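You operate a simulated robot arm through the tools that you are given. There is no shell and no other tool. Be economical: measure what you need, move in short steps, check, and stop when the job is done.

You run a simulated two-armed robot. Do the job below in one go: nothing can be reset, and whatever is moved stays where it is left.

Task
Wipe up the spill on the top of the service bench with the yellow cloth and put it back.

The check looks at the end state, three seconds after you hand in, the way a careful person would. Anything else that was tipped, shoved, dropped, spilled or broken makes it a failure. Flat cloth is picked up by pressing the open fingertips on it (5 to 10 N) and closing them slowly along it; thin cloth reads only 2 to 8 mm in the jaws.

Robot
Two 7-joint arms with two-finger parallel grippers on one trunk, on a base that drives. Base frame: it is fixed to the floor where the robot stands at the start and does not move with it; the origin is under the middle of the robot, x ahead of it, y to its left, z up; the surface under the hand at the start is at about z = 900. Lengths are in mm, angles in degrees, forces in N, time in s.
The left shoulder is at the start at [80, 131, 947], the right one opposite. With the tool pointing down near the work surface each hand reaches from about 380 to 840 mm from the robot's upright axis, wherever it stands, measured 20 degrees to its own side. Payload 1.57 kg a hand.
The tool frame of a hand sits at the grasp point between the pads (the TCP): z along the fingers, y along the line on which they close. The tips reach 30 mm beyond it. The gripper opens to 110 mm. The fingers are 24 mm wide and 12 mm thick; the gripper's body (48 by 112 mm) begins 78 mm behind the TCP.
Orientation is that of the tool frame in the base frame, as a unit quaternion [x, y, z, w]. With the fingers straight down and closing along the base's y, the tool's x points along the base's -x, its y along +y and its z along -z.

Tools
- The arms move only by the tool servo_tool. It takes "left_rows", "right_rows" or both (then of equal length, played together; a hand with none holds still); each is a list of rows, each an object of numbers (a shift or turn left out is 0, a gripper value left out holds the last): "x", "y", "z": the shift along the tool's x, y, z in units of 50 mm (1.0 is 50 mm); "wx", "wy", "wz": the turn, a rotation vector about the tool's x, y, z in units of 4 degrees (1.0 is 4 degrees). In form: [{"x": .., "y": .., "z": .., "wx": .., "wy": .., "wz": ..}, ...]. A call has 1 to 8 rows; each row shifts and turns the commanded pose from where the row before left it, along the tool's axes as they then stand. "left_fingers" and "right_fingers" are, for a hand that has rows, the gripper command, from -1 (shut) to 1 (fully open), values between in proportion, set as the call begins (left out, the last holds). A call with a number of a shift or a turn outside -1 to 1 is refused whole. Each row takes 0.2 s and may step no farther than 50 mm and 8.6 degrees from the row before; otherwise, or with a gripper value out of range, the whole call is refused. A pose out of reach is approached as far as the arm can. The call stops where the force on the tool passes 40 N (or 10 N more than at its start, if that is more) or the arm is blocked; 0.2 s more then pass. Each finger travels about 108 mm/s and halts on what it meets, pressing with about 23 N; the grip force reading is that of the motor and also rises with nothing between the fingers. The clock runs only during rows and for 0.2 s after the last one: add rows that do not move to give the fingers time. The reply holds the time, the measured pose of the TCP, the force on the tool along the base axes, the opening and the grip force, in the units named above and with some noise, with the torque about the TCP (base axes, N m) and any sound that the robot's microphone picked up, and new pictures: "pictures" is both (left out), scene, wrist or none (wrist: the cameras of the hands that moved).
- Cameras (640 x 400 px; columns grow to the right, rows downward): "scene" is now at [-51.7, 29.1, 1437.1]; the picture's right is [0.30, -0.95, 0.00], its down [-0.38, -0.12, -0.92] and it looks along [0.87, 0.28, -0.40] (base axes); focal length 257 px, centre (320, 200). "left" rides on the left gripper at [70, -16, -141] in its tool frame; the picture's right is [0.23, 0.97, 0.00], its down [-0.86, 0.20, -0.48] and it looks along [-0.47, 0.11, 0.88] (tool axes); focal length 222 px, centre (320, 200). "right" rides on the right gripper at [70, 16, -141] in its tool frame; the picture's right is [-0.23, 0.97, 0.00], its down [-0.86, -0.20, -0.48] and it looks along [-0.47, -0.11, 0.88] (tool axes); focal length 222 px, centre (320, 200). There is no depth. A picture from a camera that has moved, and an enlarged one, comes with that camera's place and axes in the base frame and with its lens.
- base_move(legs): drives the robot by 1 to 6 legs, each [ahead, left, turn to the left] in mm, mm and degrees, along the robot's own axes; the way and the turn of a leg run together, so that a leg with both is an arc; at most 1500 mm and 180 degrees a leg. The arms and the cameras ride along, it lands a little off, and it stops where it bumps. It gives what a move gives, and a new picture of the scene camera.
- turn_head(pan, tilt): turns the head with the scene camera to pan (to the left, within 109 degrees either way) and tilt (down, from -29 to 69), counted from straight ahead of the robot. It gives what a move gives, and a new picture of the scene camera.
- zoom(camera, box): a new picture of the part [left, top, right, bottom] of that camera's present view, enlarged. No time passes.
- finish_job(): hands the job in; it is judged then, once.

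Go step by step. Nothing tells you exact positions but the pictures and the camera data: compare them with the known pose of the tool, close in by small moves and look again before you grip or let go. The budget is 120 turns and 260 pictures, counting those below and the enlarged ones. Unless the task says otherwise, let go and move clear before handing in, and close with one line.

The tools are called after "Request:" as name(argument=value, ...) on one line, values as JSON. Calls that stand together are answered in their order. servo_tool: Moves the arms, as the interface text tells. Its arguments: {"type":"object","properties":{"left_rows":{"type":"array","items":{"type":"object","properties":{"x":{"type":"number"},"y":{"type":"number"},"z":{"type":"number"},"wx":{"type":"number"},"wy":{"type":"number"},"wz":{"type":"number"}}}},"left_fingers":{"type":"number"},"right_rows":{"type":"array","items":{"type":"object","properties":{"x":{"type":"number"},"y":{"type":"number"},"z":{"type":"number"},"wx":{"type":"number"},"wy":{"type":"number"},"wz":{"type":"number"}}}},"right_fingers":{"type":"number"},"pictures":{"type":"string","enum":["both","scene","wrist","none"]}},"required":[]} The other tools are called the same way: base_move (legs) drives the base; turn_head (pan, tilt) turns the head that bears the scene camera; zoom (camera, box) takes an enlarged picture of a part of a camera's view; finish_job () hands the job in.

At the start:

```text
t: 0.0
left_tool_pos: [459.3, 332.4, 1099.9]
left_orientation: [0.0, 1.0, 0.0, 0.0]
left_wrist_force: [0.0, 0.1, 0.0]
left_moment: [-0.02, 0.01, 0.01]
left_opening: 110.1
left_finger_force: 0.0
right_tool_pos: [617.2, -82.0, 1183.2]
right_orientation: [0.0, 1.0, 0.001, 0.0]
right_wrist_force: [0.0, -0.3, 0.1]
right_moment: [0.0, 0.04, 0.02]
right_opening: 110.0
right_finger_force: 0.0
robot x, y, heading: [3.1, -2.3, 0.1]
head pan, tilt: [17.7, 23.4]
```

scene: 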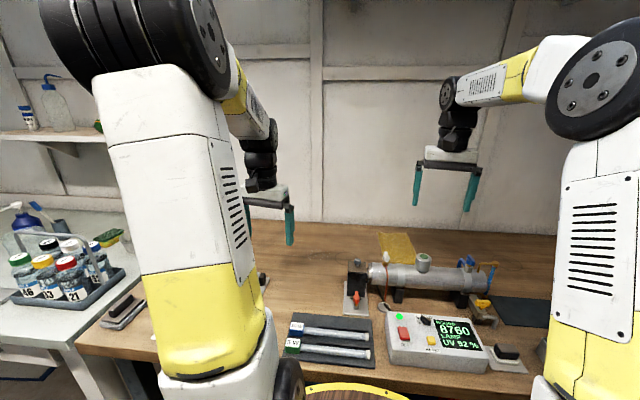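
right: 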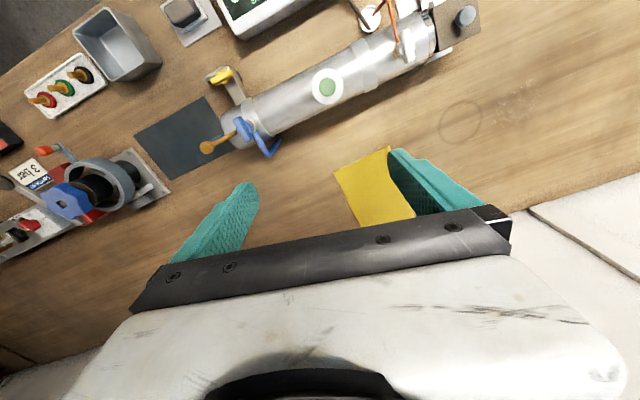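
left: 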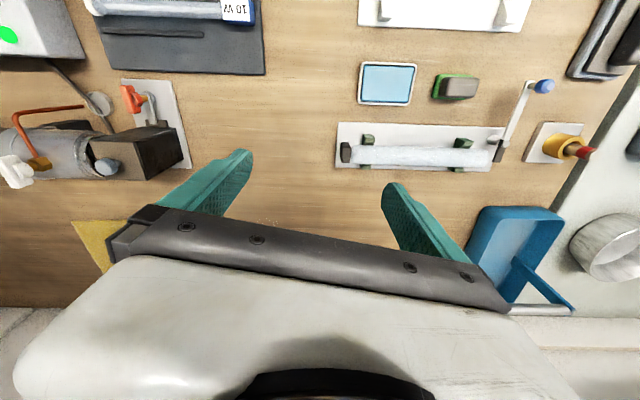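

I see a yellow cloth lying behind the metal cylinder; the spill isn't obvious yet. I look closer.

Request:
zoom(camera="right", box=[320, 60, 640, 260])

Request:
zoom(camera="left", box=[0, 0, 320, 300])

Request:
turn_head(pan=-10, tilt=35)

Request:
turn_head(pan=60, tilt=35)

```text
2.00 times, centred on (480, 160) of right
camera zoom: at [548.5, -66.5, 1324.4], right [0.23, 0.97, 0.0], down [0.86, -0.2, 0.48], along [0.47, -0.11, -0.88], focal length 444 px, centre (0, 280)
```

zoom: 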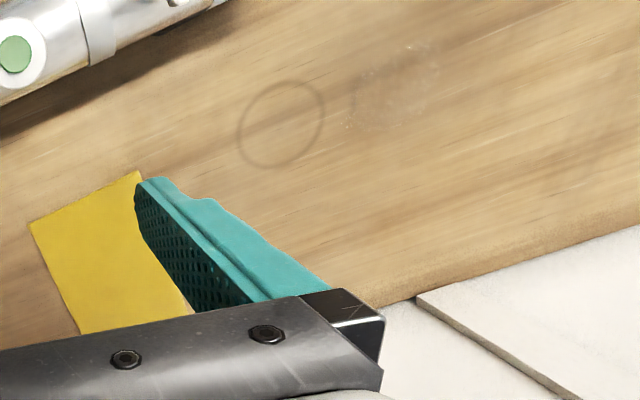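

```text
1.33 times, centred on (160, 150) of left
camera zoom: at [388.7, 317.0, 1240.8], right [-0.23, 0.97, 0.0], down [0.86, 0.2, 0.48], along [0.47, 0.11, -0.88], focal length 296 px, centre (533, 267)
```

zoom: 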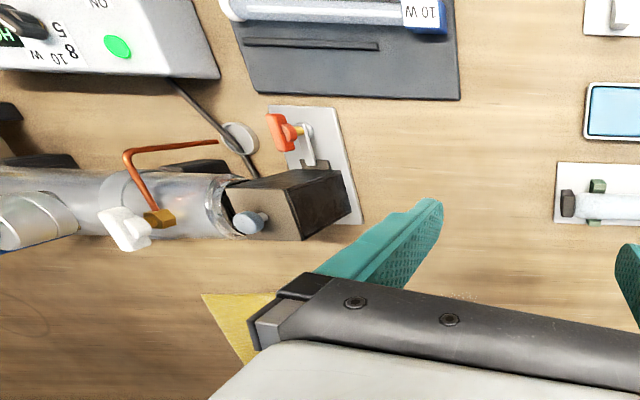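

```text
t: 0.9
left_tool_pos: [458.8, 332.3, 1100.5]
left_orientation: [0.0, 1.0, 0.0, 0.001]
left_wrist_force: [-0.7, -0.1, -0.2]
left_moment: [-0.01, 0.0, 0.03]
left_opening: 109.7
left_finger_force: 0.0
right_tool_pos: [618.8, -82.2, 1183.3]
right_orientation: [0.0, 1.0, 0.001, 0.0]
right_wrist_force: [0.6, 0.0, -0.2]
right_moment: [0.03, -0.02, 0.02]
right_opening: 110.0
right_finger_force: 0.1
robot x, y, heading: [0.4, 3.9, -0.0]
head pan, tilt: [-10.0, 35.0]
camera scene: at [-53.1, -14.3, 1418.7], right [-0.17, -0.98, 0.0], down [-0.56, 0.1, -0.82], along [0.81, -0.14, -0.57], focal length 257 px, centre (320, 200)
```

scene: 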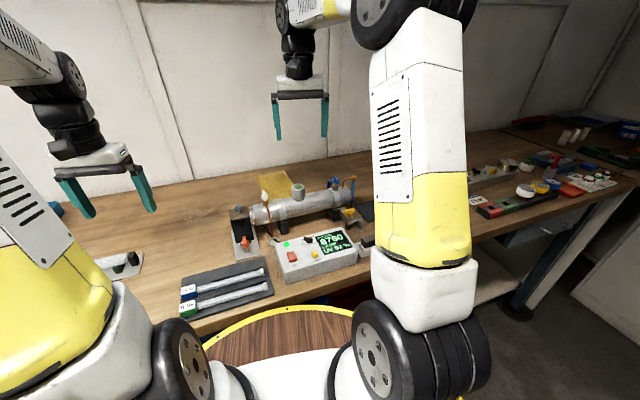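

```text
t: 2.3
left_tool_pos: [459.6, 332.8, 1099.2]
left_orientation: [0.0, 1.0, 0.0, 0.0]
left_wrist_force: [0.4, -0.4, -0.7]
left_moment: [0.02, -0.02, 0.01]
left_opening: 110.0
left_finger_force: 0.0
right_tool_pos: [618.7, -82.1, 1182.6]
right_orientation: [0.0, 1.0, 0.0, 0.0]
right_wrist_force: [-0.4, 0.2, 0.7]
right_moment: [0.02, -0.02, 0.02]
right_opening: 110.1
right_finger_force: 0.1
robot x, y, heading: [0.4, -0.2, 0.1]
head pan, tilt: [60.0, 35.0]
camera scene: at [-95.7, 77.2, 1418.7], right [0.87, -0.5, 0.0], down [-0.29, -0.5, -0.82], along [0.41, 0.71, -0.57], focal length 257 px, centre (320, 200)
```

scene: 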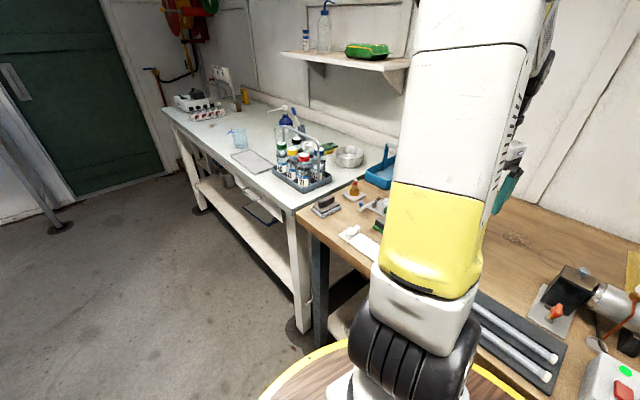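

There is a possible spill on the wood bench left of the cloth and other marks near the cylinder. I zoom in on them.

Request:
zoom(camera="scene", box=[460, 200, 620, 300])

Request:
zoom(camera="right", box=[430, 60, 590, 160])

Request:
zoom(camera="scene", box=[140, 60, 400, 222])

```text
4.00 times, centred on (540, 250) of scene
camera zoom: at [-95.7, 77.2, 1418.7], right [0.87, -0.5, 0.0], down [-0.29, -0.5, -0.82], along [0.41, 0.71, -0.57], focal length 1029 px, centre (-560, 0)
```

zoom: 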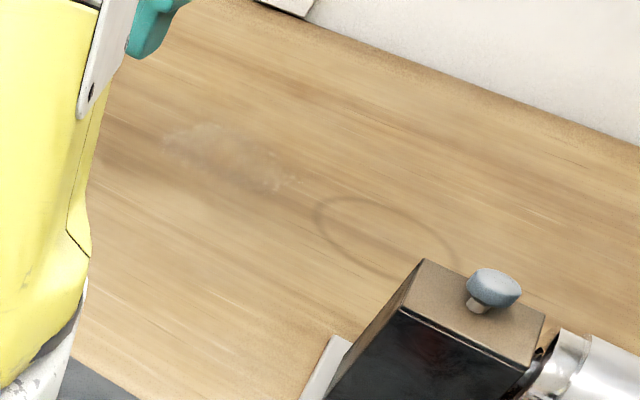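

```text
4.00 times, centred on (510, 110) of right
camera zoom: at [548.5, -66.5, 1324.4], right [0.23, 0.97, 0.0], down [0.86, -0.2, 0.48], along [0.47, -0.11, -0.88], focal length 888 px, centre (-440, 560)
```

zoom: 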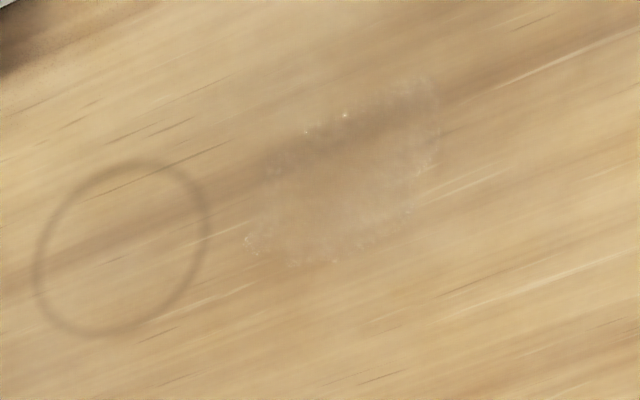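

```text
2.46 times, centred on (270, 141) of scene
camera zoom: at [-95.7, 77.2, 1418.7], right [0.87, -0.5, 0.0], down [-0.29, -0.5, -0.82], along [0.41, 0.71, -0.57], focal length 633 px, centre (443, 345)
```

zoom: 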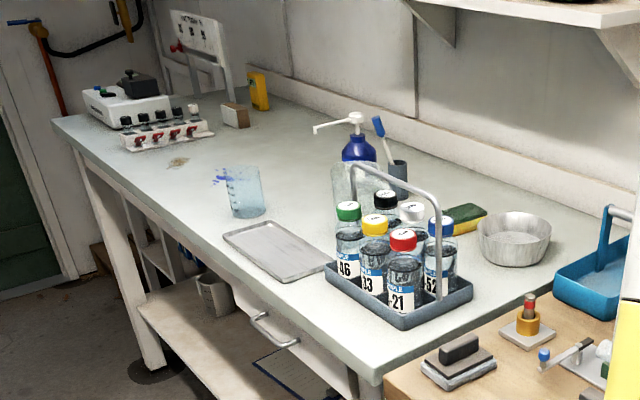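

The spill is a pale wet patch at about x 630–703, y 218–295 on the wood bench. The cloth lies at about x 700–890, y −75…75. I move the right hand aside, then shift the base a bit to the right so the left arm reaches both.

Request:
servo_tool(right_rows=[{"y": -1}, {"y": -1}, {"y": -1}, {"y": -1}, {"x": 1}, {"x": 1}], pictures="none")

Request:
base_move(legs=[[0, -100, 0]])

Request:
turn_head(pan=18, tilt=35)

Request:
servo_tool(left_rows=[{"z": -1}, {"x": -1, "y": -0.8}, {"x": -1, "y": -0.8}, {"x": -1, "y": -0.8}, {"x": -1, "y": -0.8}, {}])

```text
t: 3.7
left_tool_pos: [458.1, 333.6, 1099.2]
left_orientation: [0.0, 1.0, 0.0, 0.0]
left_wrist_force: [0.0, 0.8, 0.1]
left_moment: [0.05, 0.06, -0.02]
left_opening: 109.9
left_finger_force: 0.1
right_tool_pos: [516.4, -281.8, 1184.1]
right_orientation: [0.0, 1.0, 0.0, 0.0]
right_wrist_force: [0.6, -0.2, 0.2]
right_moment: [0.02, 0.03, 0.01]
right_opening: 110.2
right_finger_force: 0.1
robot x, y, heading: [0.9, -1.4, 0.0]
head pan, tilt: [60.0, 35.0]
```

```text
t: 4.9
left_tool_pos: [459.4, 232.4, 1100.4]
left_orientation: [0.0, 1.0, 0.001, 0.0]
left_wrist_force: [0.4, 0.0, -0.4]
left_moment: [-0.01, 0.02, 0.0]
left_opening: 110.0
left_finger_force: 0.1
right_tool_pos: [517.3, -382.4, 1183.2]
right_orientation: [0.001, 1.0, 0.0, -0.001]
right_wrist_force: [0.2, 0.0, 0.7]
right_moment: [0.01, 0.02, -0.01]
right_opening: 110.2
right_finger_force: 0.0
robot x, y, heading: [0.5, -101.0, -0.1]
head pan, tilt: [60.0, 35.0]
camera scene: at [-95.8, -22.4, 1418.7], right [0.87, -0.5, 0.0], down [-0.29, -0.5, -0.82], along [0.41, 0.71, -0.57], focal length 257 px, centre (320, 200)
```

scene: 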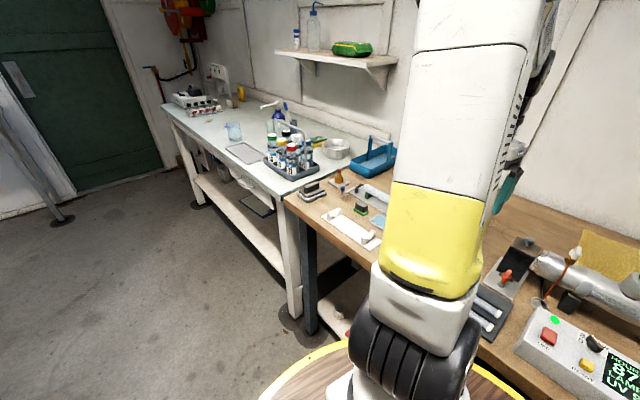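

```text
t: 6.0
left_tool_pos: [459.4, 231.8, 1100.1]
left_orientation: [0.0, 1.0, 0.001, 0.0]
left_wrist_force: [-0.3, 0.0, 0.2]
left_moment: [0.0, 0.0, 0.0]
left_opening: 109.9
left_finger_force: 0.0
right_tool_pos: [516.6, -382.9, 1183.2]
right_orientation: [0.001, 1.0, 0.001, 0.0]
right_wrist_force: [-0.8, 0.0, 0.3]
right_moment: [-0.02, -0.01, -0.01]
right_opening: 110.2
right_finger_force: 0.1
robot x, y, heading: [-0.6, -101.7, -0.1]
head pan, tilt: [18.0, 35.0]
camera scene: at [-56.2, -71.6, 1418.7], right [0.31, -0.95, 0.0], down [-0.55, -0.18, -0.82], along [0.78, 0.25, -0.57], focal length 257 px, centre (320, 200)
```

scene: 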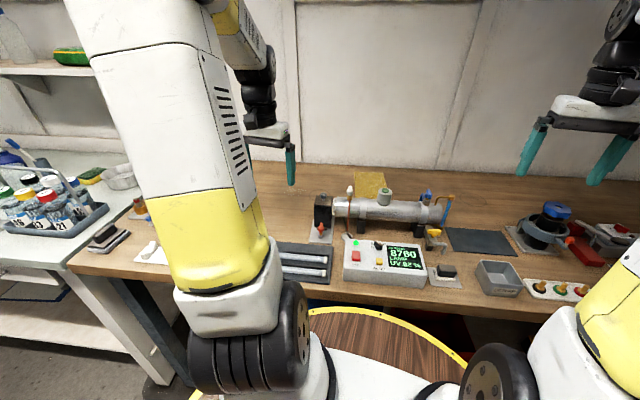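

```text
refused: row 2 steps farther than a row can; nothing moved
```

I repeat the move with smaller steps, heading to a viewing spot above the cloth.

Request:
servo_tool(left_rows=[{"z": -1}, {"x": -0.75, "y": -0.6}, {"x": -0.75, "y": -0.6}, {"x": -0.75, "y": -0.6}, {"x": -0.75, "y": -0.6}, {"x": -0.75, "y": -0.6}, {"x": -0.75, "y": -0.4}])

```text
t: 7.6
left_tool_pos: [683.9, 60.5, 1151.6]
left_orientation: [-0.001, 1.0, 0.001, 0.001]
left_wrist_force: [0.0, 0.3, 0.4]
left_moment: [-0.03, -0.02, 0.0]
left_opening: 109.9
left_finger_force: 0.1
right_tool_pos: [516.9, -381.8, 1184.5]
right_orientation: [0.0, 1.0, 0.0, 0.0]
right_wrist_force: [-0.1, 0.2, 0.2]
right_moment: [-0.06, -0.06, 0.01]
right_opening: 110.1
right_finger_force: 0.1
robot x, y, heading: [2.3, -96.2, 0.2]
head pan, tilt: [18.0, 35.0]
camera scene: at [-56.5, -71.5, 1418.7], right [0.31, -0.95, 0.0], down [-0.55, -0.18, -0.82], along [0.78, 0.25, -0.57], focal length 257 px, centre (320, 200)
camera left: at [614.2, 45.4, 1291.9], right [-0.23, 0.97, 0.0], down [0.86, 0.2, 0.48], along [0.47, 0.11, -0.88], focal length 222 px, centre (320, 200)
```

scene: 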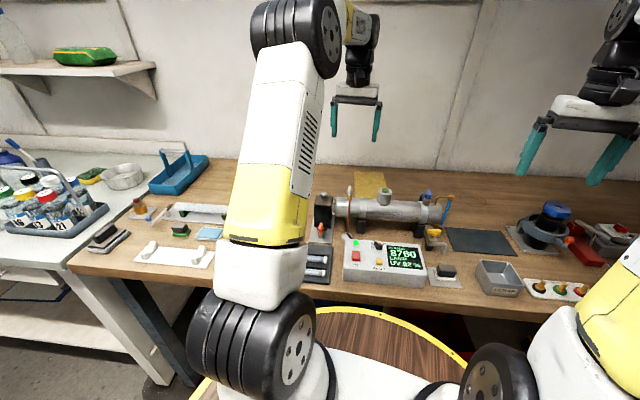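
left: 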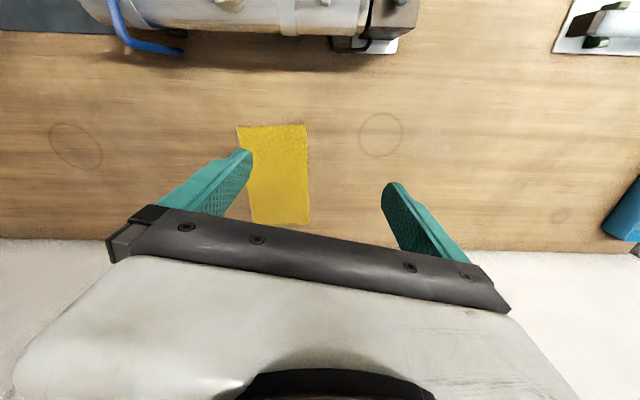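

The cloth's corners come out at about (715,−73), (686,40), (883,85), (911,−35), so it is 120 × 200 and turned 13°. I go to its left long edge, align with it, and descend to just above it.

Request:
servo_tool(left_rows=[{"x": -0.7, "y": -0.2, "wz": -0.8}, {"x": -0.7, "y": -0.2, "wz": -0.8}, {"x": -0.7, "y": 0.1, "wz": -0.8}, {"x": -0.2, "y": 0.0, "wz": -0.8}, {"z": 0.95}, {"z": 0.95}, {"z": 0.8}, {}], left_fingers=-0.15)

```text
t: 9.4
left_tool_pos: [761.5, 55.6, 1007.9]
left_orientation: [-0.112, 0.994, 0.0, 0.001]
left_wrist_force: [-0.1, 0.1, 0.7]
left_moment: [-0.04, 0.02, 0.0]
left_opening: 46.8
left_finger_force: 0.0
left hand out of reach, approached as far as the arm can: row 3, 4
right_tool_pos: [517.5, -383.0, 1183.5]
right_orientation: [0.001, 1.0, 0.0, 0.0]
right_wrist_force: [-0.7, 0.3, 0.0]
right_moment: [0.0, 0.01, 0.04]
right_opening: 109.8
right_finger_force: 0.1
robot x, y, heading: [1.4, -101.7, -0.1]
head pan, tilt: [18.0, 35.0]
camera scene: at [-56.0, -71.7, 1418.7], right [0.31, -0.95, 0.0], down [-0.55, -0.18, -0.82], along [0.78, 0.25, -0.57], focal length 257 px, centre (320, 200)
camera left: at [697.2, 25.1, 1148.1], right [-0.44, 0.9, 0.0], down [0.79, 0.38, 0.48], along [0.43, 0.21, -0.88], focal length 222 px, centre (320, 200)
```

scene: 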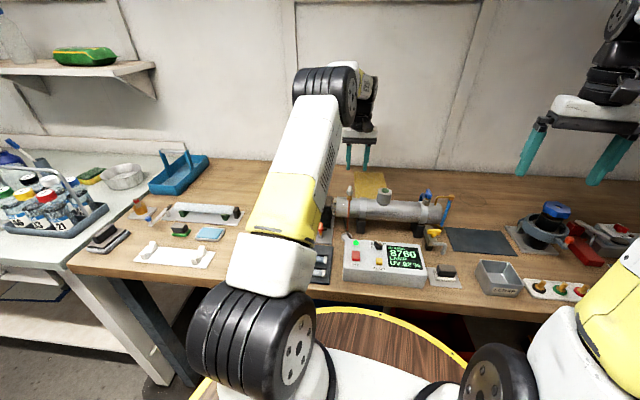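
left: 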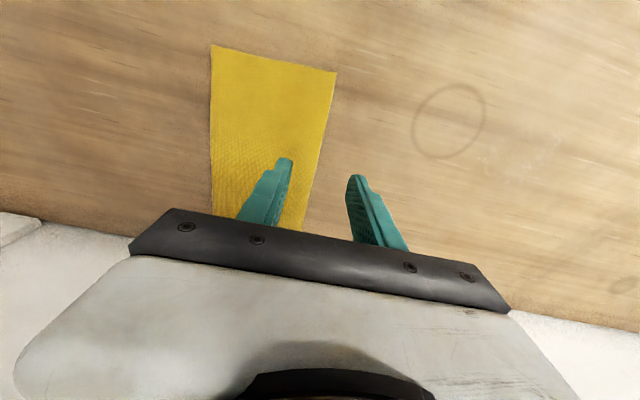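

The arm's reach limits x to about 765–790 at height; a point at x≈765 on the cloth's left side will do. I shift inward and go lower.

Request:
servo_tool(left_rows=[{"y": -0.62, "x": -0.04}, {"z": 0.6}, {"z": 0.6}, {}], pictures="wrist")

```text
t: 10.4
left_tool_pos: [772.6, 27.1, 949.2]
left_orientation: [-0.111, 0.994, 0.0, 0.0]
left_wrist_force: [-0.1, 0.0, 0.0]
left_moment: [-0.03, -0.01, -0.01]
left_opening: 46.8
left_finger_force: 0.0
right_tool_pos: [518.3, -382.1, 1183.3]
right_orientation: [0.001, 1.0, 0.0, 0.001]
right_wrist_force: [0.5, 0.0, 0.1]
right_moment: [-0.01, 0.01, -0.01]
right_opening: 110.2
right_finger_force: 0.0
robot x, y, heading: [-3.4, -102.8, -0.1]
head pan, tilt: [18.0, 35.0]
camera left: at [708.1, -3.5, 1089.9], right [-0.44, 0.9, 0.0], down [0.79, 0.38, 0.48], along [0.43, 0.21, -0.88], focal length 222 px, centre (320, 200)
```

left: 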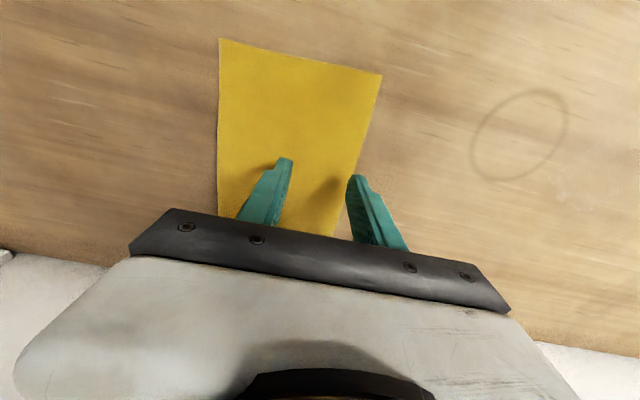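

The left-side finger sits right at the cloth's edge, so I shift inward by 14 mm and lower to contact.

Request:
servo_tool(left_rows=[{"y": -0.28}, {"z": 0.2}, {"z": 0.14}, {"z": 0.06}, {}], pictures="wrist")

```text
t: 11.6
left_tool_pos: [775.6, 12.3, 932.1]
left_orientation: [-0.111, 0.994, 0.0, 0.003]
left_wrist_force: [-1.0, -0.9, 26.0]
left_moment: [0.22, 0.14, 0.07]
left_opening: 46.6
left_finger_force: 0.0
right_tool_pos: [516.3, -382.2, 1184.3]
right_orientation: [0.001, 1.0, 0.0, 0.0]
right_wrist_force: [0.2, 0.2, 0.0]
right_moment: [-0.04, -0.01, -0.01]
right_opening: 110.1
right_finger_force: 0.0
robot x, y, heading: [-0.6, -100.8, -0.0]
head pan, tilt: [18.0, 35.0]
camera left: at [710.8, -17.9, 1072.1], right [-0.44, 0.9, 0.0], down [0.79, 0.38, 0.48], along [0.44, 0.21, -0.88], focal length 222 px, centre (320, 200)
```

left: 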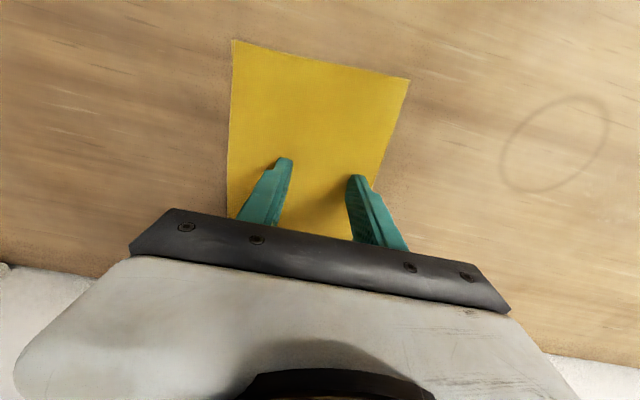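

Contact is at 26 N, so I ease off to about 8 N and close slowly.

Request:
servo_tool(left_rows=[{"z": -0.04}, {}], left_fingers=-0.15, pictures="none")

Request:
servo_tool(left_rows=[{}, {}], left_fingers=-0.35, pictures="wrist")

```text
t: 12.2
left_tool_pos: [776.5, 13.3, 931.6]
left_orientation: [-0.11, 0.994, 0.0, 0.002]
left_wrist_force: [5.1, -2.8, 24.4]
left_moment: [0.03, -0.08, -0.06]
left_opening: 46.7
left_finger_force: 0.0
right_tool_pos: [516.8, -383.1, 1184.8]
right_orientation: [0.0, 1.0, 0.0, 0.0]
right_wrist_force: [0.0, 0.9, -0.6]
right_moment: [0.02, 0.01, -0.02]
right_opening: 110.3
right_finger_force: 0.1
robot x, y, heading: [0.4, -103.0, -0.1]
head pan, tilt: [18.0, 35.0]
```

```text
t: 12.8
left_tool_pos: [774.5, 14.1, 932.3]
left_orientation: [-0.111, 0.994, -0.001, 0.001]
left_wrist_force: [0.0, 1.6, 28.0]
left_moment: [-0.01, 0.0, -0.04]
left_opening: 34.1
left_finger_force: 0.1
right_tool_pos: [515.4, -382.0, 1185.5]
right_orientation: [0.0, 1.0, -0.001, 0.0]
right_wrist_force: [-0.2, -0.2, 0.0]
right_moment: [-0.01, -0.01, 0.01]
right_opening: 109.9
right_finger_force: 0.0
robot x, y, heading: [1.4, -101.7, -0.0]
head pan, tilt: [18.0, 35.0]
camera left: at [710.2, -16.9, 1072.3], right [-0.44, 0.9, 0.0], down [0.79, 0.38, 0.48], along [0.43, 0.21, -0.88], focal length 222 px, centre (320, 200)
```

left: 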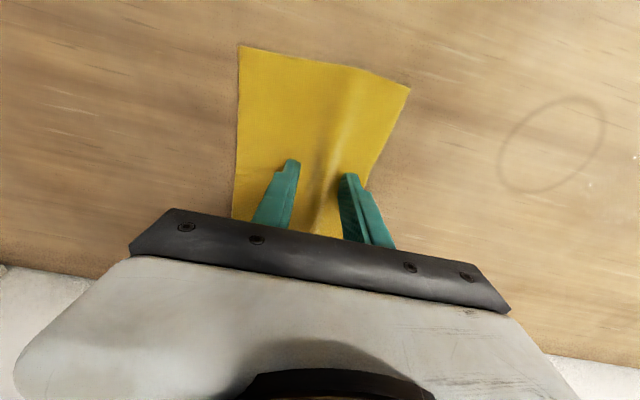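

A fold is rising between the fingers. I ease the pressure a little and keep closing.

Request:
servo_tool(left_rows=[{"z": -0.04}, {}], left_fingers=-0.55, pictures="none")

Request:
servo_tool(left_rows=[{}, {}], left_fingers=-0.75, pictures="none")

Request:
servo_tool(left_rows=[{}, {}, {}], left_fingers=-1, pictures="wrist")

```text
t: 13.4
left_tool_pos: [775.5, 13.9, 931.9]
left_orientation: [-0.112, 0.994, 0.0, 0.0]
left_wrist_force: [1.6, 0.4, 14.1]
left_moment: [-0.01, -0.07, 0.01]
left_opening: 22.1
left_finger_force: 0.1
right_tool_pos: [515.9, -383.3, 1183.6]
right_orientation: [0.0, 1.0, 0.001, 0.0]
right_wrist_force: [-0.5, -0.3, -0.3]
right_moment: [-0.01, 0.0, -0.04]
right_opening: 110.1
right_finger_force: 0.0
robot x, y, heading: [2.8, -102.4, -0.2]
head pan, tilt: [18.0, 35.0]
```

```text
t: 14.0
left_tool_pos: [774.7, 12.9, 931.7]
left_orientation: [-0.111, 0.994, 0.0, 0.0]
left_wrist_force: [-1.9, -0.4, 8.3]
left_moment: [0.01, 0.03, -0.05]
left_opening: 11.8
left_finger_force: 0.1
right_tool_pos: [517.1, -383.3, 1184.1]
right_orientation: [0.001, 1.0, 0.0, 0.0]
right_wrist_force: [-1.5, 0.2, 0.6]
right_moment: [0.01, 0.0, -0.02]
right_opening: 110.0
right_finger_force: 0.0
robot x, y, heading: [0.3, -95.9, -0.3]
head pan, tilt: [18.0, 35.0]
```

```text
t: 14.8
left_tool_pos: [775.1, 12.9, 932.6]
left_orientation: [-0.111, 0.994, 0.0, 0.0]
left_wrist_force: [-0.5, -2.0, 5.5]
left_moment: [-0.03, 0.01, 0.01]
left_opening: 3.3
left_finger_force: 22.8
right_tool_pos: [515.5, -383.0, 1182.1]
right_orientation: [0.0, 1.0, 0.0, 0.0]
right_wrist_force: [-0.1, 0.9, -0.7]
right_moment: [-0.02, -0.01, -0.01]
right_opening: 109.9
right_finger_force: 0.1
robot x, y, heading: [0.3, -98.5, 0.1]
head pan, tilt: [18.0, 35.0]
camera left: at [710.5, -17.3, 1073.0], right [-0.44, 0.9, 0.0], down [0.79, 0.38, 0.48], along [0.43, 0.21, -0.88], focal length 222 px, centre (320, 200)
```

left: 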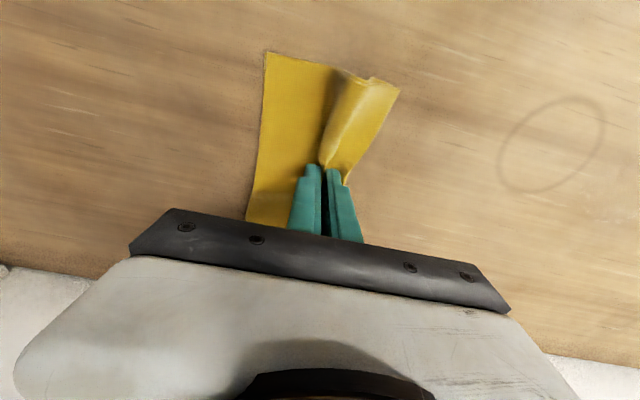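

The cloth is gripped (3.3 mm). I lift it 40 mm and carry it leftward behind the fixtures toward the spill.

Request:
servo_tool(left_rows=[{"z": -0.4}, {"z": -0.4}, {"y": 0.87, "x": -0.076}, {"y": 0.87, "x": -0.076}, {"y": 0.87, "x": -0.076}, {"y": 0.87, "x": -0.076}, {"y": 0.87, "x": -0.076}, {}], pictures="both")

```text
t: 16.6
left_tool_pos: [745.4, 229.4, 971.4]
left_orientation: [-0.11, 0.994, 0.0, 0.0]
left_wrist_force: [-0.1, -0.1, 0.6]
left_moment: [0.01, 0.0, 0.01]
left_opening: 3.1
left_finger_force: 23.1
right_tool_pos: [516.8, -382.8, 1183.5]
right_orientation: [0.0, 1.0, -0.001, 0.0]
right_wrist_force: [-0.1, -0.8, 1.2]
right_moment: [-0.02, 0.0, 0.01]
right_opening: 109.8
right_finger_force: 0.0
robot x, y, heading: [-2.6, -100.1, 0.1]
head pan, tilt: [18.0, 35.0]
camera scene: at [-56.0, -71.6, 1418.7], right [0.31, -0.95, 0.0], down [-0.55, -0.18, -0.82], along [0.78, 0.25, -0.57], focal length 257 px, centre (320, 200)
camera left: at [681.7, 197.8, 1112.8], right [-0.44, 0.9, 0.0], down [0.79, 0.38, 0.48], along [0.43, 0.21, -0.88], focal length 222 px, centre (320, 200)
```

scene: 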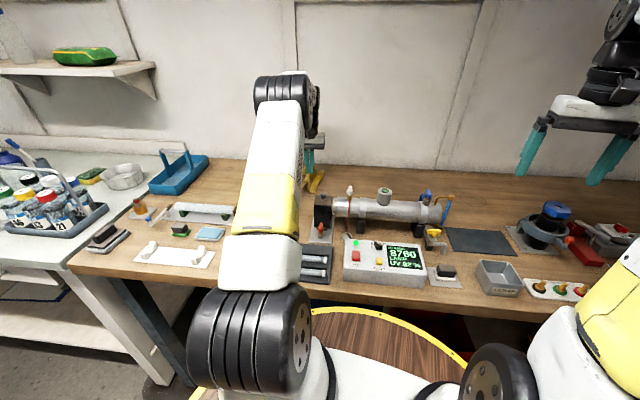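
left: 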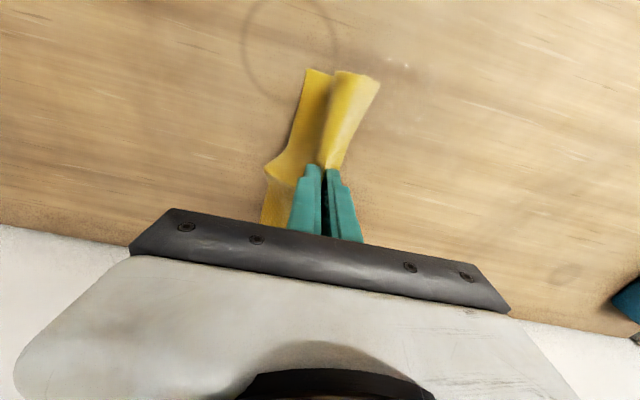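

The cloth hangs as a folded saddle. I look closely at the spill ahead of it.

Request:
zoom(camera="left", box=[240, 0, 560, 200])

```text
2.00 times, centred on (400, 100) of left
camera zoom: at [681.7, 197.8, 1112.8], right [-0.44, 0.9, 0.0], down [0.79, 0.38, 0.48], along [0.43, 0.21, -0.88], focal length 444 px, centre (160, 400)
```

zoom: 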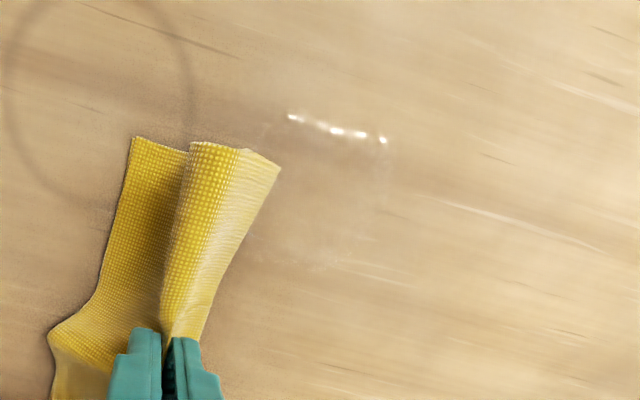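

Spill spans about x 630–705, y 218–310. I move to the right-hand far corner and lower the cloth until it presses.

Request:
servo_tool(left_rows=[{"x": 0.88, "y": -0.3}, {"z": 0.4}, {"z": 0.3}, {"z": 0.08}, {}], pictures="wrist")

```text
t: 17.8
left_tool_pos: [706.2, 204.3, 932.8]
left_orientation: [-0.11, 0.994, 0.0, 0.0]
left_wrist_force: [-0.3, -0.6, 1.7]
left_moment: [0.0, 0.0, 0.01]
left_opening: 3.2
left_finger_force: 23.5
right_tool_pos: [516.7, -382.3, 1184.3]
right_orientation: [0.001, 1.0, 0.0, 0.0]
right_wrist_force: [0.3, -0.6, -0.8]
right_moment: [0.0, 0.0, -0.02]
right_opening: 110.1
right_finger_force: 0.1
robot x, y, heading: [1.3, -100.0, -0.0]
head pan, tilt: [18.0, 35.0]
camera left: at [641.3, 174.4, 1073.1], right [-0.44, 0.9, 0.0], down [0.79, 0.38, 0.48], along [0.43, 0.21, -0.88], focal length 222 px, centre (320, 200)
```

left: 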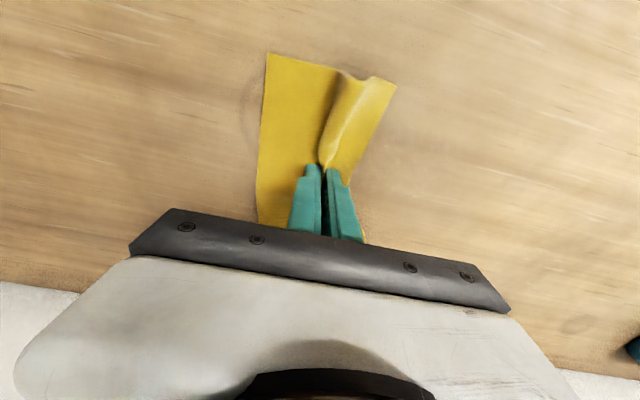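

The cloth spreads nicely on the wood. I press a bit and make the first stroke left, then check force.

Request:
servo_tool(left_rows=[{"z": 0.04}, {"x": -0.128, "y": 0.56}, {"x": -0.128, "y": 0.56}, {"x": -0.128, "y": 0.56}, {"x": -0.128, "y": 0.56}, {"x": 0.39, "y": 0.09}], pictures="wrist")

```text
t: 19.2
left_tool_pos: [686.4, 321.3, 932.3]
left_orientation: [-0.111, 0.994, 0.001, 0.001]
left_wrist_force: [4.2, 1.1, 15.3]
left_moment: [0.04, -0.11, -0.01]
left_opening: 3.2
left_finger_force: 22.6
right_tool_pos: [517.5, -382.8, 1184.0]
right_orientation: [-0.001, 1.0, 0.0, 0.0]
right_wrist_force: [0.0, -0.3, -0.6]
right_moment: [0.01, -0.01, 0.0]
right_opening: 110.1
right_finger_force: 0.1
robot x, y, heading: [-1.2, -100.1, 0.2]
head pan, tilt: [18.0, 35.0]
camera left: at [621.8, 290.6, 1072.6], right [-0.44, 0.9, 0.0], down [0.79, 0.38, 0.48], along [0.43, 0.21, -0.88], focal length 222 px, centre (320, 200)
```

left: 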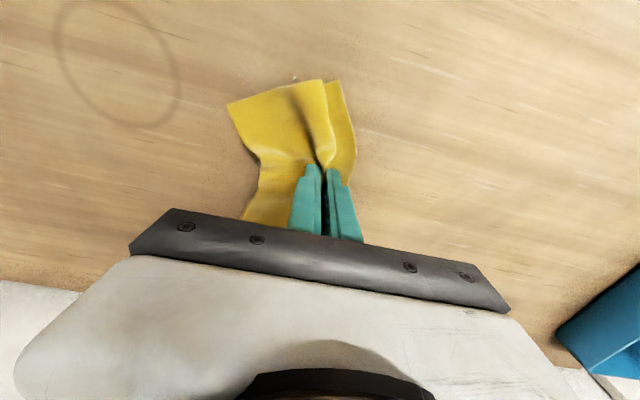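

Pressing is about 15 N, good. Continuing back-and-forth strokes stepping toward the robot.

Request:
servo_tool(left_rows=[{"x": 0.171, "y": -0.747}, {"x": 0.171, "y": -0.747}, {"x": 0.171, "y": -0.747}, {"x": 0.35, "y": 0.08}, {"x": -0.171, "y": 0.747}, {"x": -0.171, "y": 0.747}, {"x": -0.171, "y": 0.747}, {"x": 0.35, "y": 0.08}], pictures="none")

Request:
servo_tool(left_rows=[{"x": 0.171, "y": -0.747}, {"x": 0.171, "y": -0.747}, {"x": 0.171, "y": -0.747}, {"x": 0.35, "y": 0.08}, {"x": -0.171, "y": 0.747}, {"x": -0.171, "y": 0.747}, {"x": -0.171, "y": 0.747}, {}], pictures="both")

```text
t: 21.0
left_tool_pos: [649.9, 320.6, 931.9]
left_orientation: [-0.111, 0.994, 0.001, -0.001]
left_wrist_force: [1.3, -0.2, 6.3]
left_moment: [0.03, -0.06, 0.0]
left_opening: 3.5
left_finger_force: 23.2
right_tool_pos: [516.5, -382.4, 1182.4]
right_orientation: [0.001, 1.0, 0.0, 0.0]
right_wrist_force: [-0.6, -0.5, -0.5]
right_moment: [0.03, 0.04, -0.02]
right_opening: 110.1
right_finger_force: 0.0
robot x, y, heading: [0.3, -98.3, -0.1]
head pan, tilt: [18.0, 35.0]
```

```text
t: 22.8
left_tool_pos: [633.8, 318.9, 933.3]
left_orientation: [-0.111, 0.994, 0.0, 0.001]
left_wrist_force: [-1.3, -5.5, 16.7]
left_moment: [-0.22, 0.0, 0.03]
left_opening: 3.2
left_finger_force: 22.3
right_tool_pos: [516.9, -383.1, 1183.5]
right_orientation: [0.0, 1.0, 0.0, 0.0]
right_wrist_force: [-0.7, 0.0, -0.3]
right_moment: [-0.02, 0.01, 0.03]
right_opening: 110.1
right_finger_force: 0.0
robot x, y, heading: [-2.0, -98.0, 0.1]
head pan, tilt: [18.0, 35.0]
camera scene: at [-56.6, -72.3, 1418.7], right [0.31, -0.95, 0.0], down [-0.55, -0.18, -0.82], along [0.78, 0.25, -0.57], focal length 257 px, centre (320, 200)
camera left: at [568.0, 288.7, 1072.6], right [-0.44, 0.9, 0.0], down [0.79, 0.38, 0.48], along [0.43, 0.21, -0.88], focal length 222 px, centre (320, 200)
```

scene: 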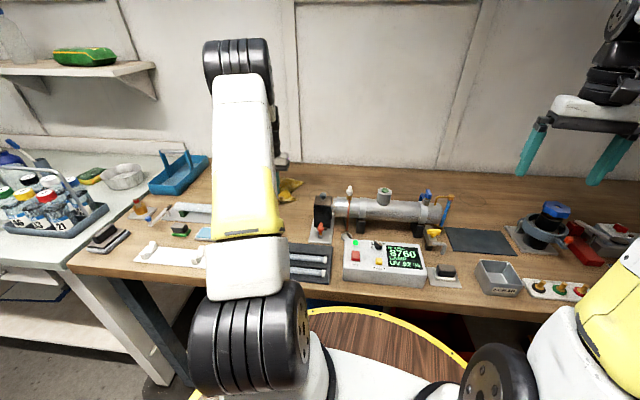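
left: 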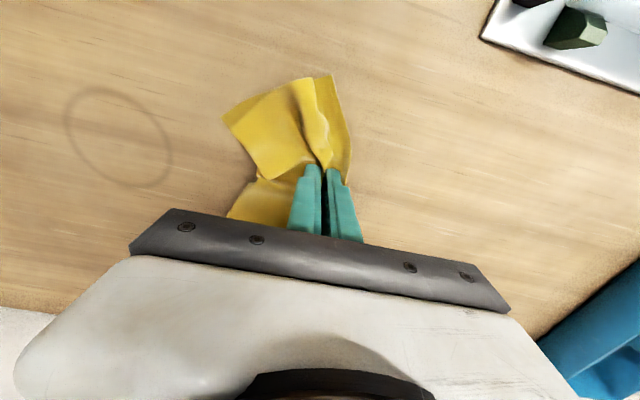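

One more stroke near x≈618, then I lift away and look at the spot.

Request:
servo_tool(left_rows=[{"x": 0.3, "y": 0.07}, {"x": 0.171, "y": -0.747}, {"x": 0.171, "y": -0.747}, {"x": 0.171, "y": -0.747}, {"z": -0.8}, {"x": -1}, {"x": -1}, {"x": -0.5}], pictures="wrist")

Request:
zoom(camera="left", box=[240, 0, 560, 200])

```text
t: 24.6
left_tool_pos: [739.5, 232.4, 972.2]
left_orientation: [-0.112, 0.994, 0.0, -0.001]
left_wrist_force: [-0.1, -0.1, 0.4]
left_moment: [0.01, -0.02, 0.02]
left_opening: 3.4
left_finger_force: 23.2
right_tool_pos: [515.9, -381.8, 1184.4]
right_orientation: [0.0, 1.0, 0.0, 0.001]
right_wrist_force: [0.2, 0.1, -0.2]
right_moment: [-0.03, -0.03, -0.01]
right_opening: 109.9
right_finger_force: 0.2
robot x, y, heading: [-1.8, -100.8, -0.1]
head pan, tilt: [18.0, 35.0]
camera left: at [674.6, 201.2, 1112.9], right [-0.44, 0.9, 0.0], down [0.79, 0.38, 0.48], along [0.43, 0.21, -0.88], focal length 222 px, centre (320, 200)
```

left: 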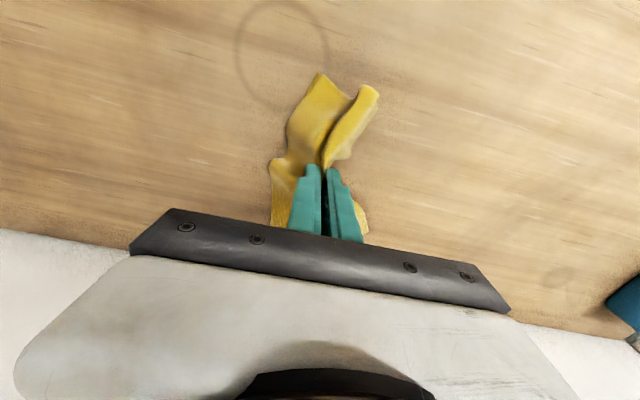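

```text
2.00 times, centred on (400, 100) of left
camera zoom: at [674.6, 201.2, 1112.9], right [-0.44, 0.9, 0.0], down [0.79, 0.38, 0.48], along [0.43, 0.21, -0.88], focal length 444 px, centre (160, 400)
```

zoom: 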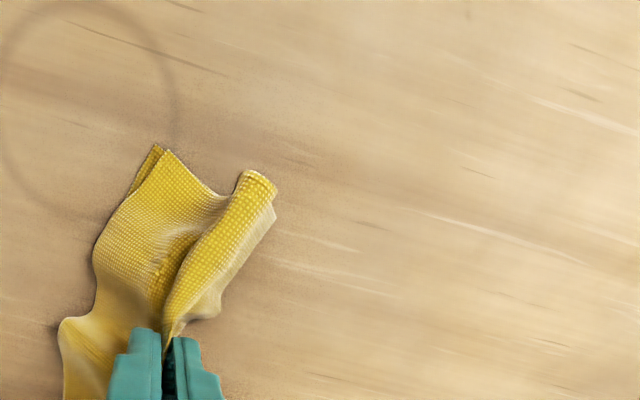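

The spill is gone. There's another faint mark further left near the wall; I check what that is.

Request:
zoom(camera="left", box=[480, 220, 640, 320])

Request:
turn_head(pan=35, tilt=35)

```text
4.00 times, centred on (560, 270) of left
camera zoom: at [674.6, 201.2, 1112.9], right [-0.44, 0.9, 0.0], down [0.79, 0.38, 0.48], along [0.43, 0.21, -0.88], focal length 888 px, centre (-640, -80)
```

zoom: 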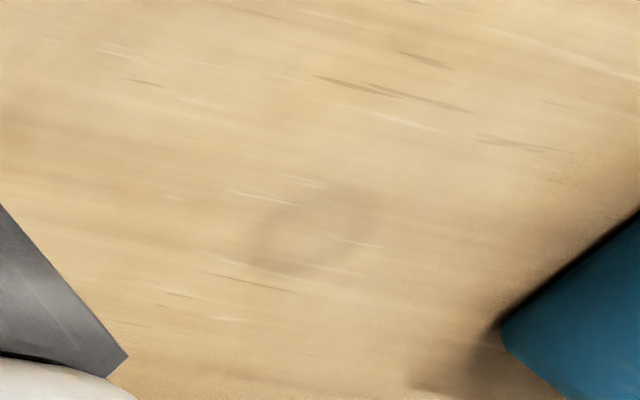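

```text
t: 25.4
left_tool_pos: [739.3, 231.7, 972.2]
left_orientation: [-0.111, 0.994, -0.001, 0.0]
left_wrist_force: [-0.1, -0.4, 0.7]
left_moment: [0.04, 0.02, 0.04]
left_opening: 3.1
left_finger_force: 23.0
right_tool_pos: [516.6, -383.0, 1183.0]
right_orientation: [0.001, 1.0, 0.0, 0.001]
right_wrist_force: [-0.1, 0.1, -0.7]
right_moment: [-0.01, -0.01, -0.05]
right_opening: 110.1
right_finger_force: 0.0
robot x, y, heading: [-3.4, -98.6, -0.1]
head pan, tilt: [35.0, 35.0]
camera scene: at [-67.6, -48.4, 1418.7], right [0.57, -0.82, 0.0], down [-0.47, -0.33, -0.82], along [0.67, 0.47, -0.57], focal length 257 px, centre (320, 200)
```

scene: 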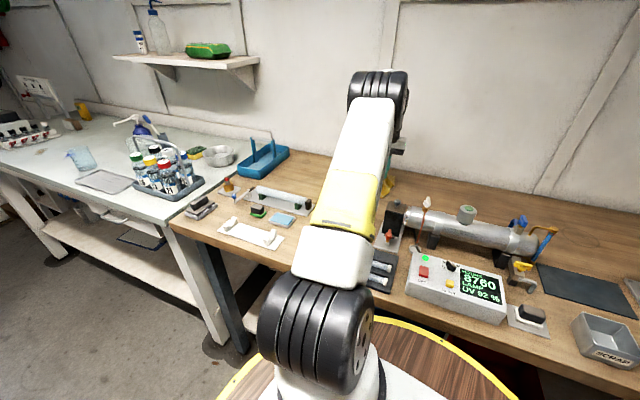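

That's just a dry stain. Now I carry the cloth back, a bit past its place to the right, so that I can lay it down pulling left.

Request:
servo_tool(left_rows=[{"z": -0.8}, {"x": 0.093, "y": -0.943}, {"x": 0.093, "y": -0.943}, {"x": 0.093, "y": -0.943}, {"x": 0.093, "y": -0.943}, {"x": 0.093, "y": -0.943}, {"x": 0.093, "y": -0.943}, {}], pictures="both")

```text
t: 27.2
left_tool_pos: [775.2, -48.7, 1012.5]
left_orientation: [-0.112, 0.994, 0.001, 0.0]
left_wrist_force: [0.0, 0.1, 0.1]
left_moment: [-0.02, 0.02, -0.01]
left_opening: 3.3
left_finger_force: 23.0
right_tool_pos: [516.7, -382.2, 1183.9]
right_orientation: [0.0, 1.0, 0.001, 0.001]
right_wrist_force: [0.8, -0.5, 0.1]
right_moment: [-0.02, 0.03, 0.02]
right_opening: 109.9
right_finger_force: 0.1
robot x, y, heading: [-5.7, -100.4, -0.2]
head pan, tilt: [35.0, 35.0]
camera scene: at [-67.6, -48.4, 1418.7], right [0.57, -0.82, 0.0], down [-0.47, -0.33, -0.82], along [0.67, 0.47, -0.57], focal length 257 px, centre (320, 200)
camera left: at [711.2, -78.7, 1153.7], right [-0.44, 0.9, 0.0], down [0.79, 0.38, 0.48], along [0.43, 0.21, -0.88], focal length 222 px, centre (320, 200)
```

scene: 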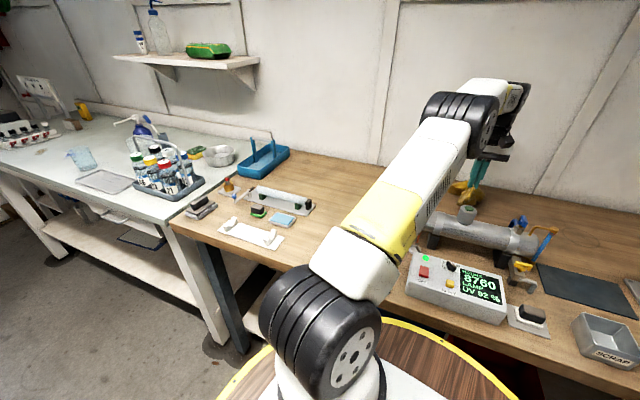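
left: 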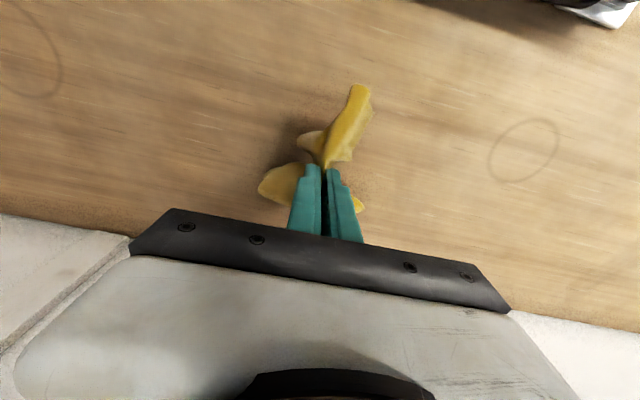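

Now I lower while drawing it left to its original grip point.

Request:
servo_tool(left_rows=[{"z": 0.45}, {"z": 0.3}, {"z": 0.2, "y": 0.3, "x": -0.07}, {"z": 0.2, "y": 0.3, "x": -0.07}, {"z": 0.2, "y": 0.3, "x": -0.07}, {"z": 0.2, "y": 0.31, "x": -0.07}, {}], pictures="wrist")

```text
t: 28.8
left_tool_pos: [773.5, 14.1, 934.0]
left_orientation: [-0.111, 0.994, 0.0, 0.001]
left_wrist_force: [0.8, -5.2, 16.5]
left_moment: [-0.21, -0.14, -0.05]
left_opening: 3.6
left_finger_force: 23.3
right_tool_pos: [515.3, -383.9, 1182.7]
right_orientation: [0.001, 1.0, 0.001, 0.001]
right_wrist_force: [-0.5, 0.0, -1.1]
right_moment: [0.02, 0.0, 0.0]
right_opening: 110.1
right_finger_force: 0.1
robot x, y, heading: [2.7, -101.7, -0.2]
head pan, tilt: [35.0, 35.0]
camera left: at [709.0, -16.8, 1075.3], right [-0.44, 0.9, 0.0], down [0.79, 0.38, 0.48], along [0.43, 0.21, -0.88], focal length 222 px, centre (320, 200)
```

left: 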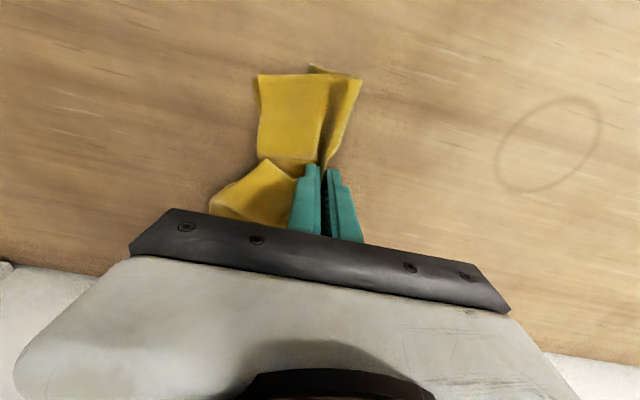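

The cloth is back at its place, somewhat gathered. I open the fingers slowly on it, which pushes the fold flat, then lift and look.

Request:
servo_tool(left_rows=[{"z": -0.02}, {}], left_fingers=-0.6, pictures="none")

Request:
servo_tool(left_rows=[{}, {}, {}], left_fingers=-0.1, pictures="none")

Request:
servo_tool(left_rows=[{"z": -0.4}, {"z": -0.9}, {"z": -0.9}, {"z": -0.9}, {"x": 1}, {"x": 0.5}, {}], pictures="both")

```text
t: 29.4
left_tool_pos: [773.8, 14.5, 933.5]
left_orientation: [-0.112, 0.994, -0.001, 0.0]
left_wrist_force: [-1.0, 3.8, 13.9]
left_moment: [0.08, -0.12, 0.07]
left_opening: 18.7
left_finger_force: 0.1
right_tool_pos: [515.6, -382.4, 1184.0]
right_orientation: [0.0, 1.0, 0.0, 0.0]
right_wrist_force: [-0.6, 0.6, 0.2]
right_moment: [0.0, -0.03, 0.01]
right_opening: 109.9
right_finger_force: 0.0
robot x, y, heading: [-2.8, -99.8, 0.0]
head pan, tilt: [35.0, 35.0]
```

```text
t: 30.2
left_tool_pos: [773.9, 13.1, 933.8]
left_orientation: [-0.112, 0.994, -0.001, 0.001]
left_wrist_force: [-0.5, 2.6, 7.6]
left_moment: [-0.14, -0.09, -0.01]
left_opening: 47.0
left_finger_force: 0.1
right_tool_pos: [516.3, -382.1, 1182.8]
right_orientation: [0.001, 1.0, 0.0, 0.0]
right_wrist_force: [0.3, -0.1, 0.0]
right_moment: [0.01, -0.03, -0.01]
right_opening: 110.2
right_finger_force: 0.0
robot x, y, heading: [0.8, -103.6, -0.1]
head pan, tilt: [35.0, 35.0]
```

```text
t: 31.8
left_tool_pos: [701.9, -2.8, 1088.3]
left_orientation: [-0.112, 0.994, 0.001, 0.0]
left_wrist_force: [-0.1, 0.1, 0.3]
left_moment: [-0.02, 0.01, 0.04]
left_opening: 49.5
left_finger_force: 0.1
right_tool_pos: [515.8, -382.8, 1183.5]
right_orientation: [0.001, 1.0, 0.0, 0.001]
right_wrist_force: [-0.8, -0.9, -0.5]
right_moment: [0.0, 0.01, 0.02]
right_opening: 110.1
right_finger_force: 0.0
robot x, y, heading: [1.8, -99.9, 0.4]
head pan, tilt: [35.0, 35.0]
camera scene: at [-67.7, -48.4, 1418.7], right [0.57, -0.82, 0.0], down [-0.47, -0.33, -0.82], along [0.67, 0.47, -0.57], focal length 257 px, centre (320, 200)
camera left: at [636.4, -33.2, 1229.4], right [-0.44, 0.9, 0.0], down [0.79, 0.38, 0.48], along [0.43, 0.21, -0.88], focal length 222 px, centre (320, 200)
```

scene: 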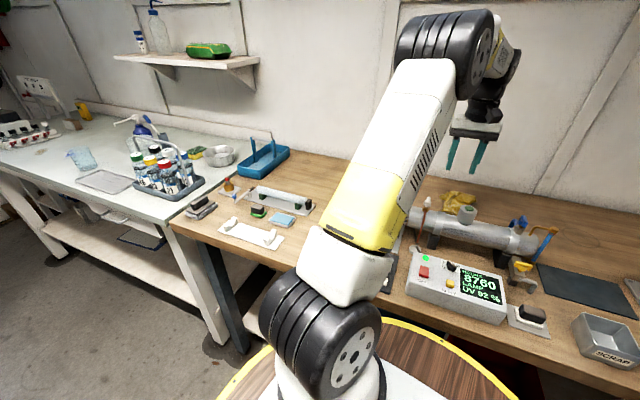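
left: 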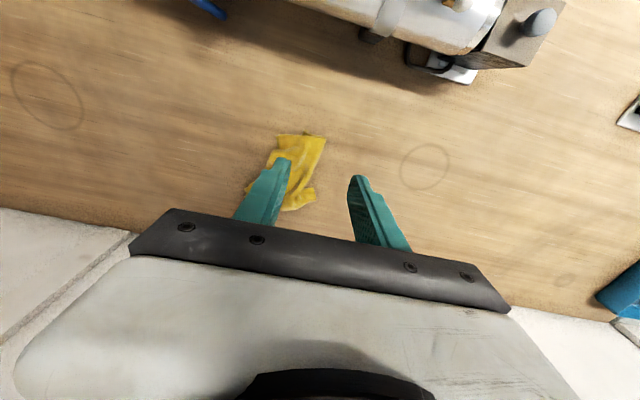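

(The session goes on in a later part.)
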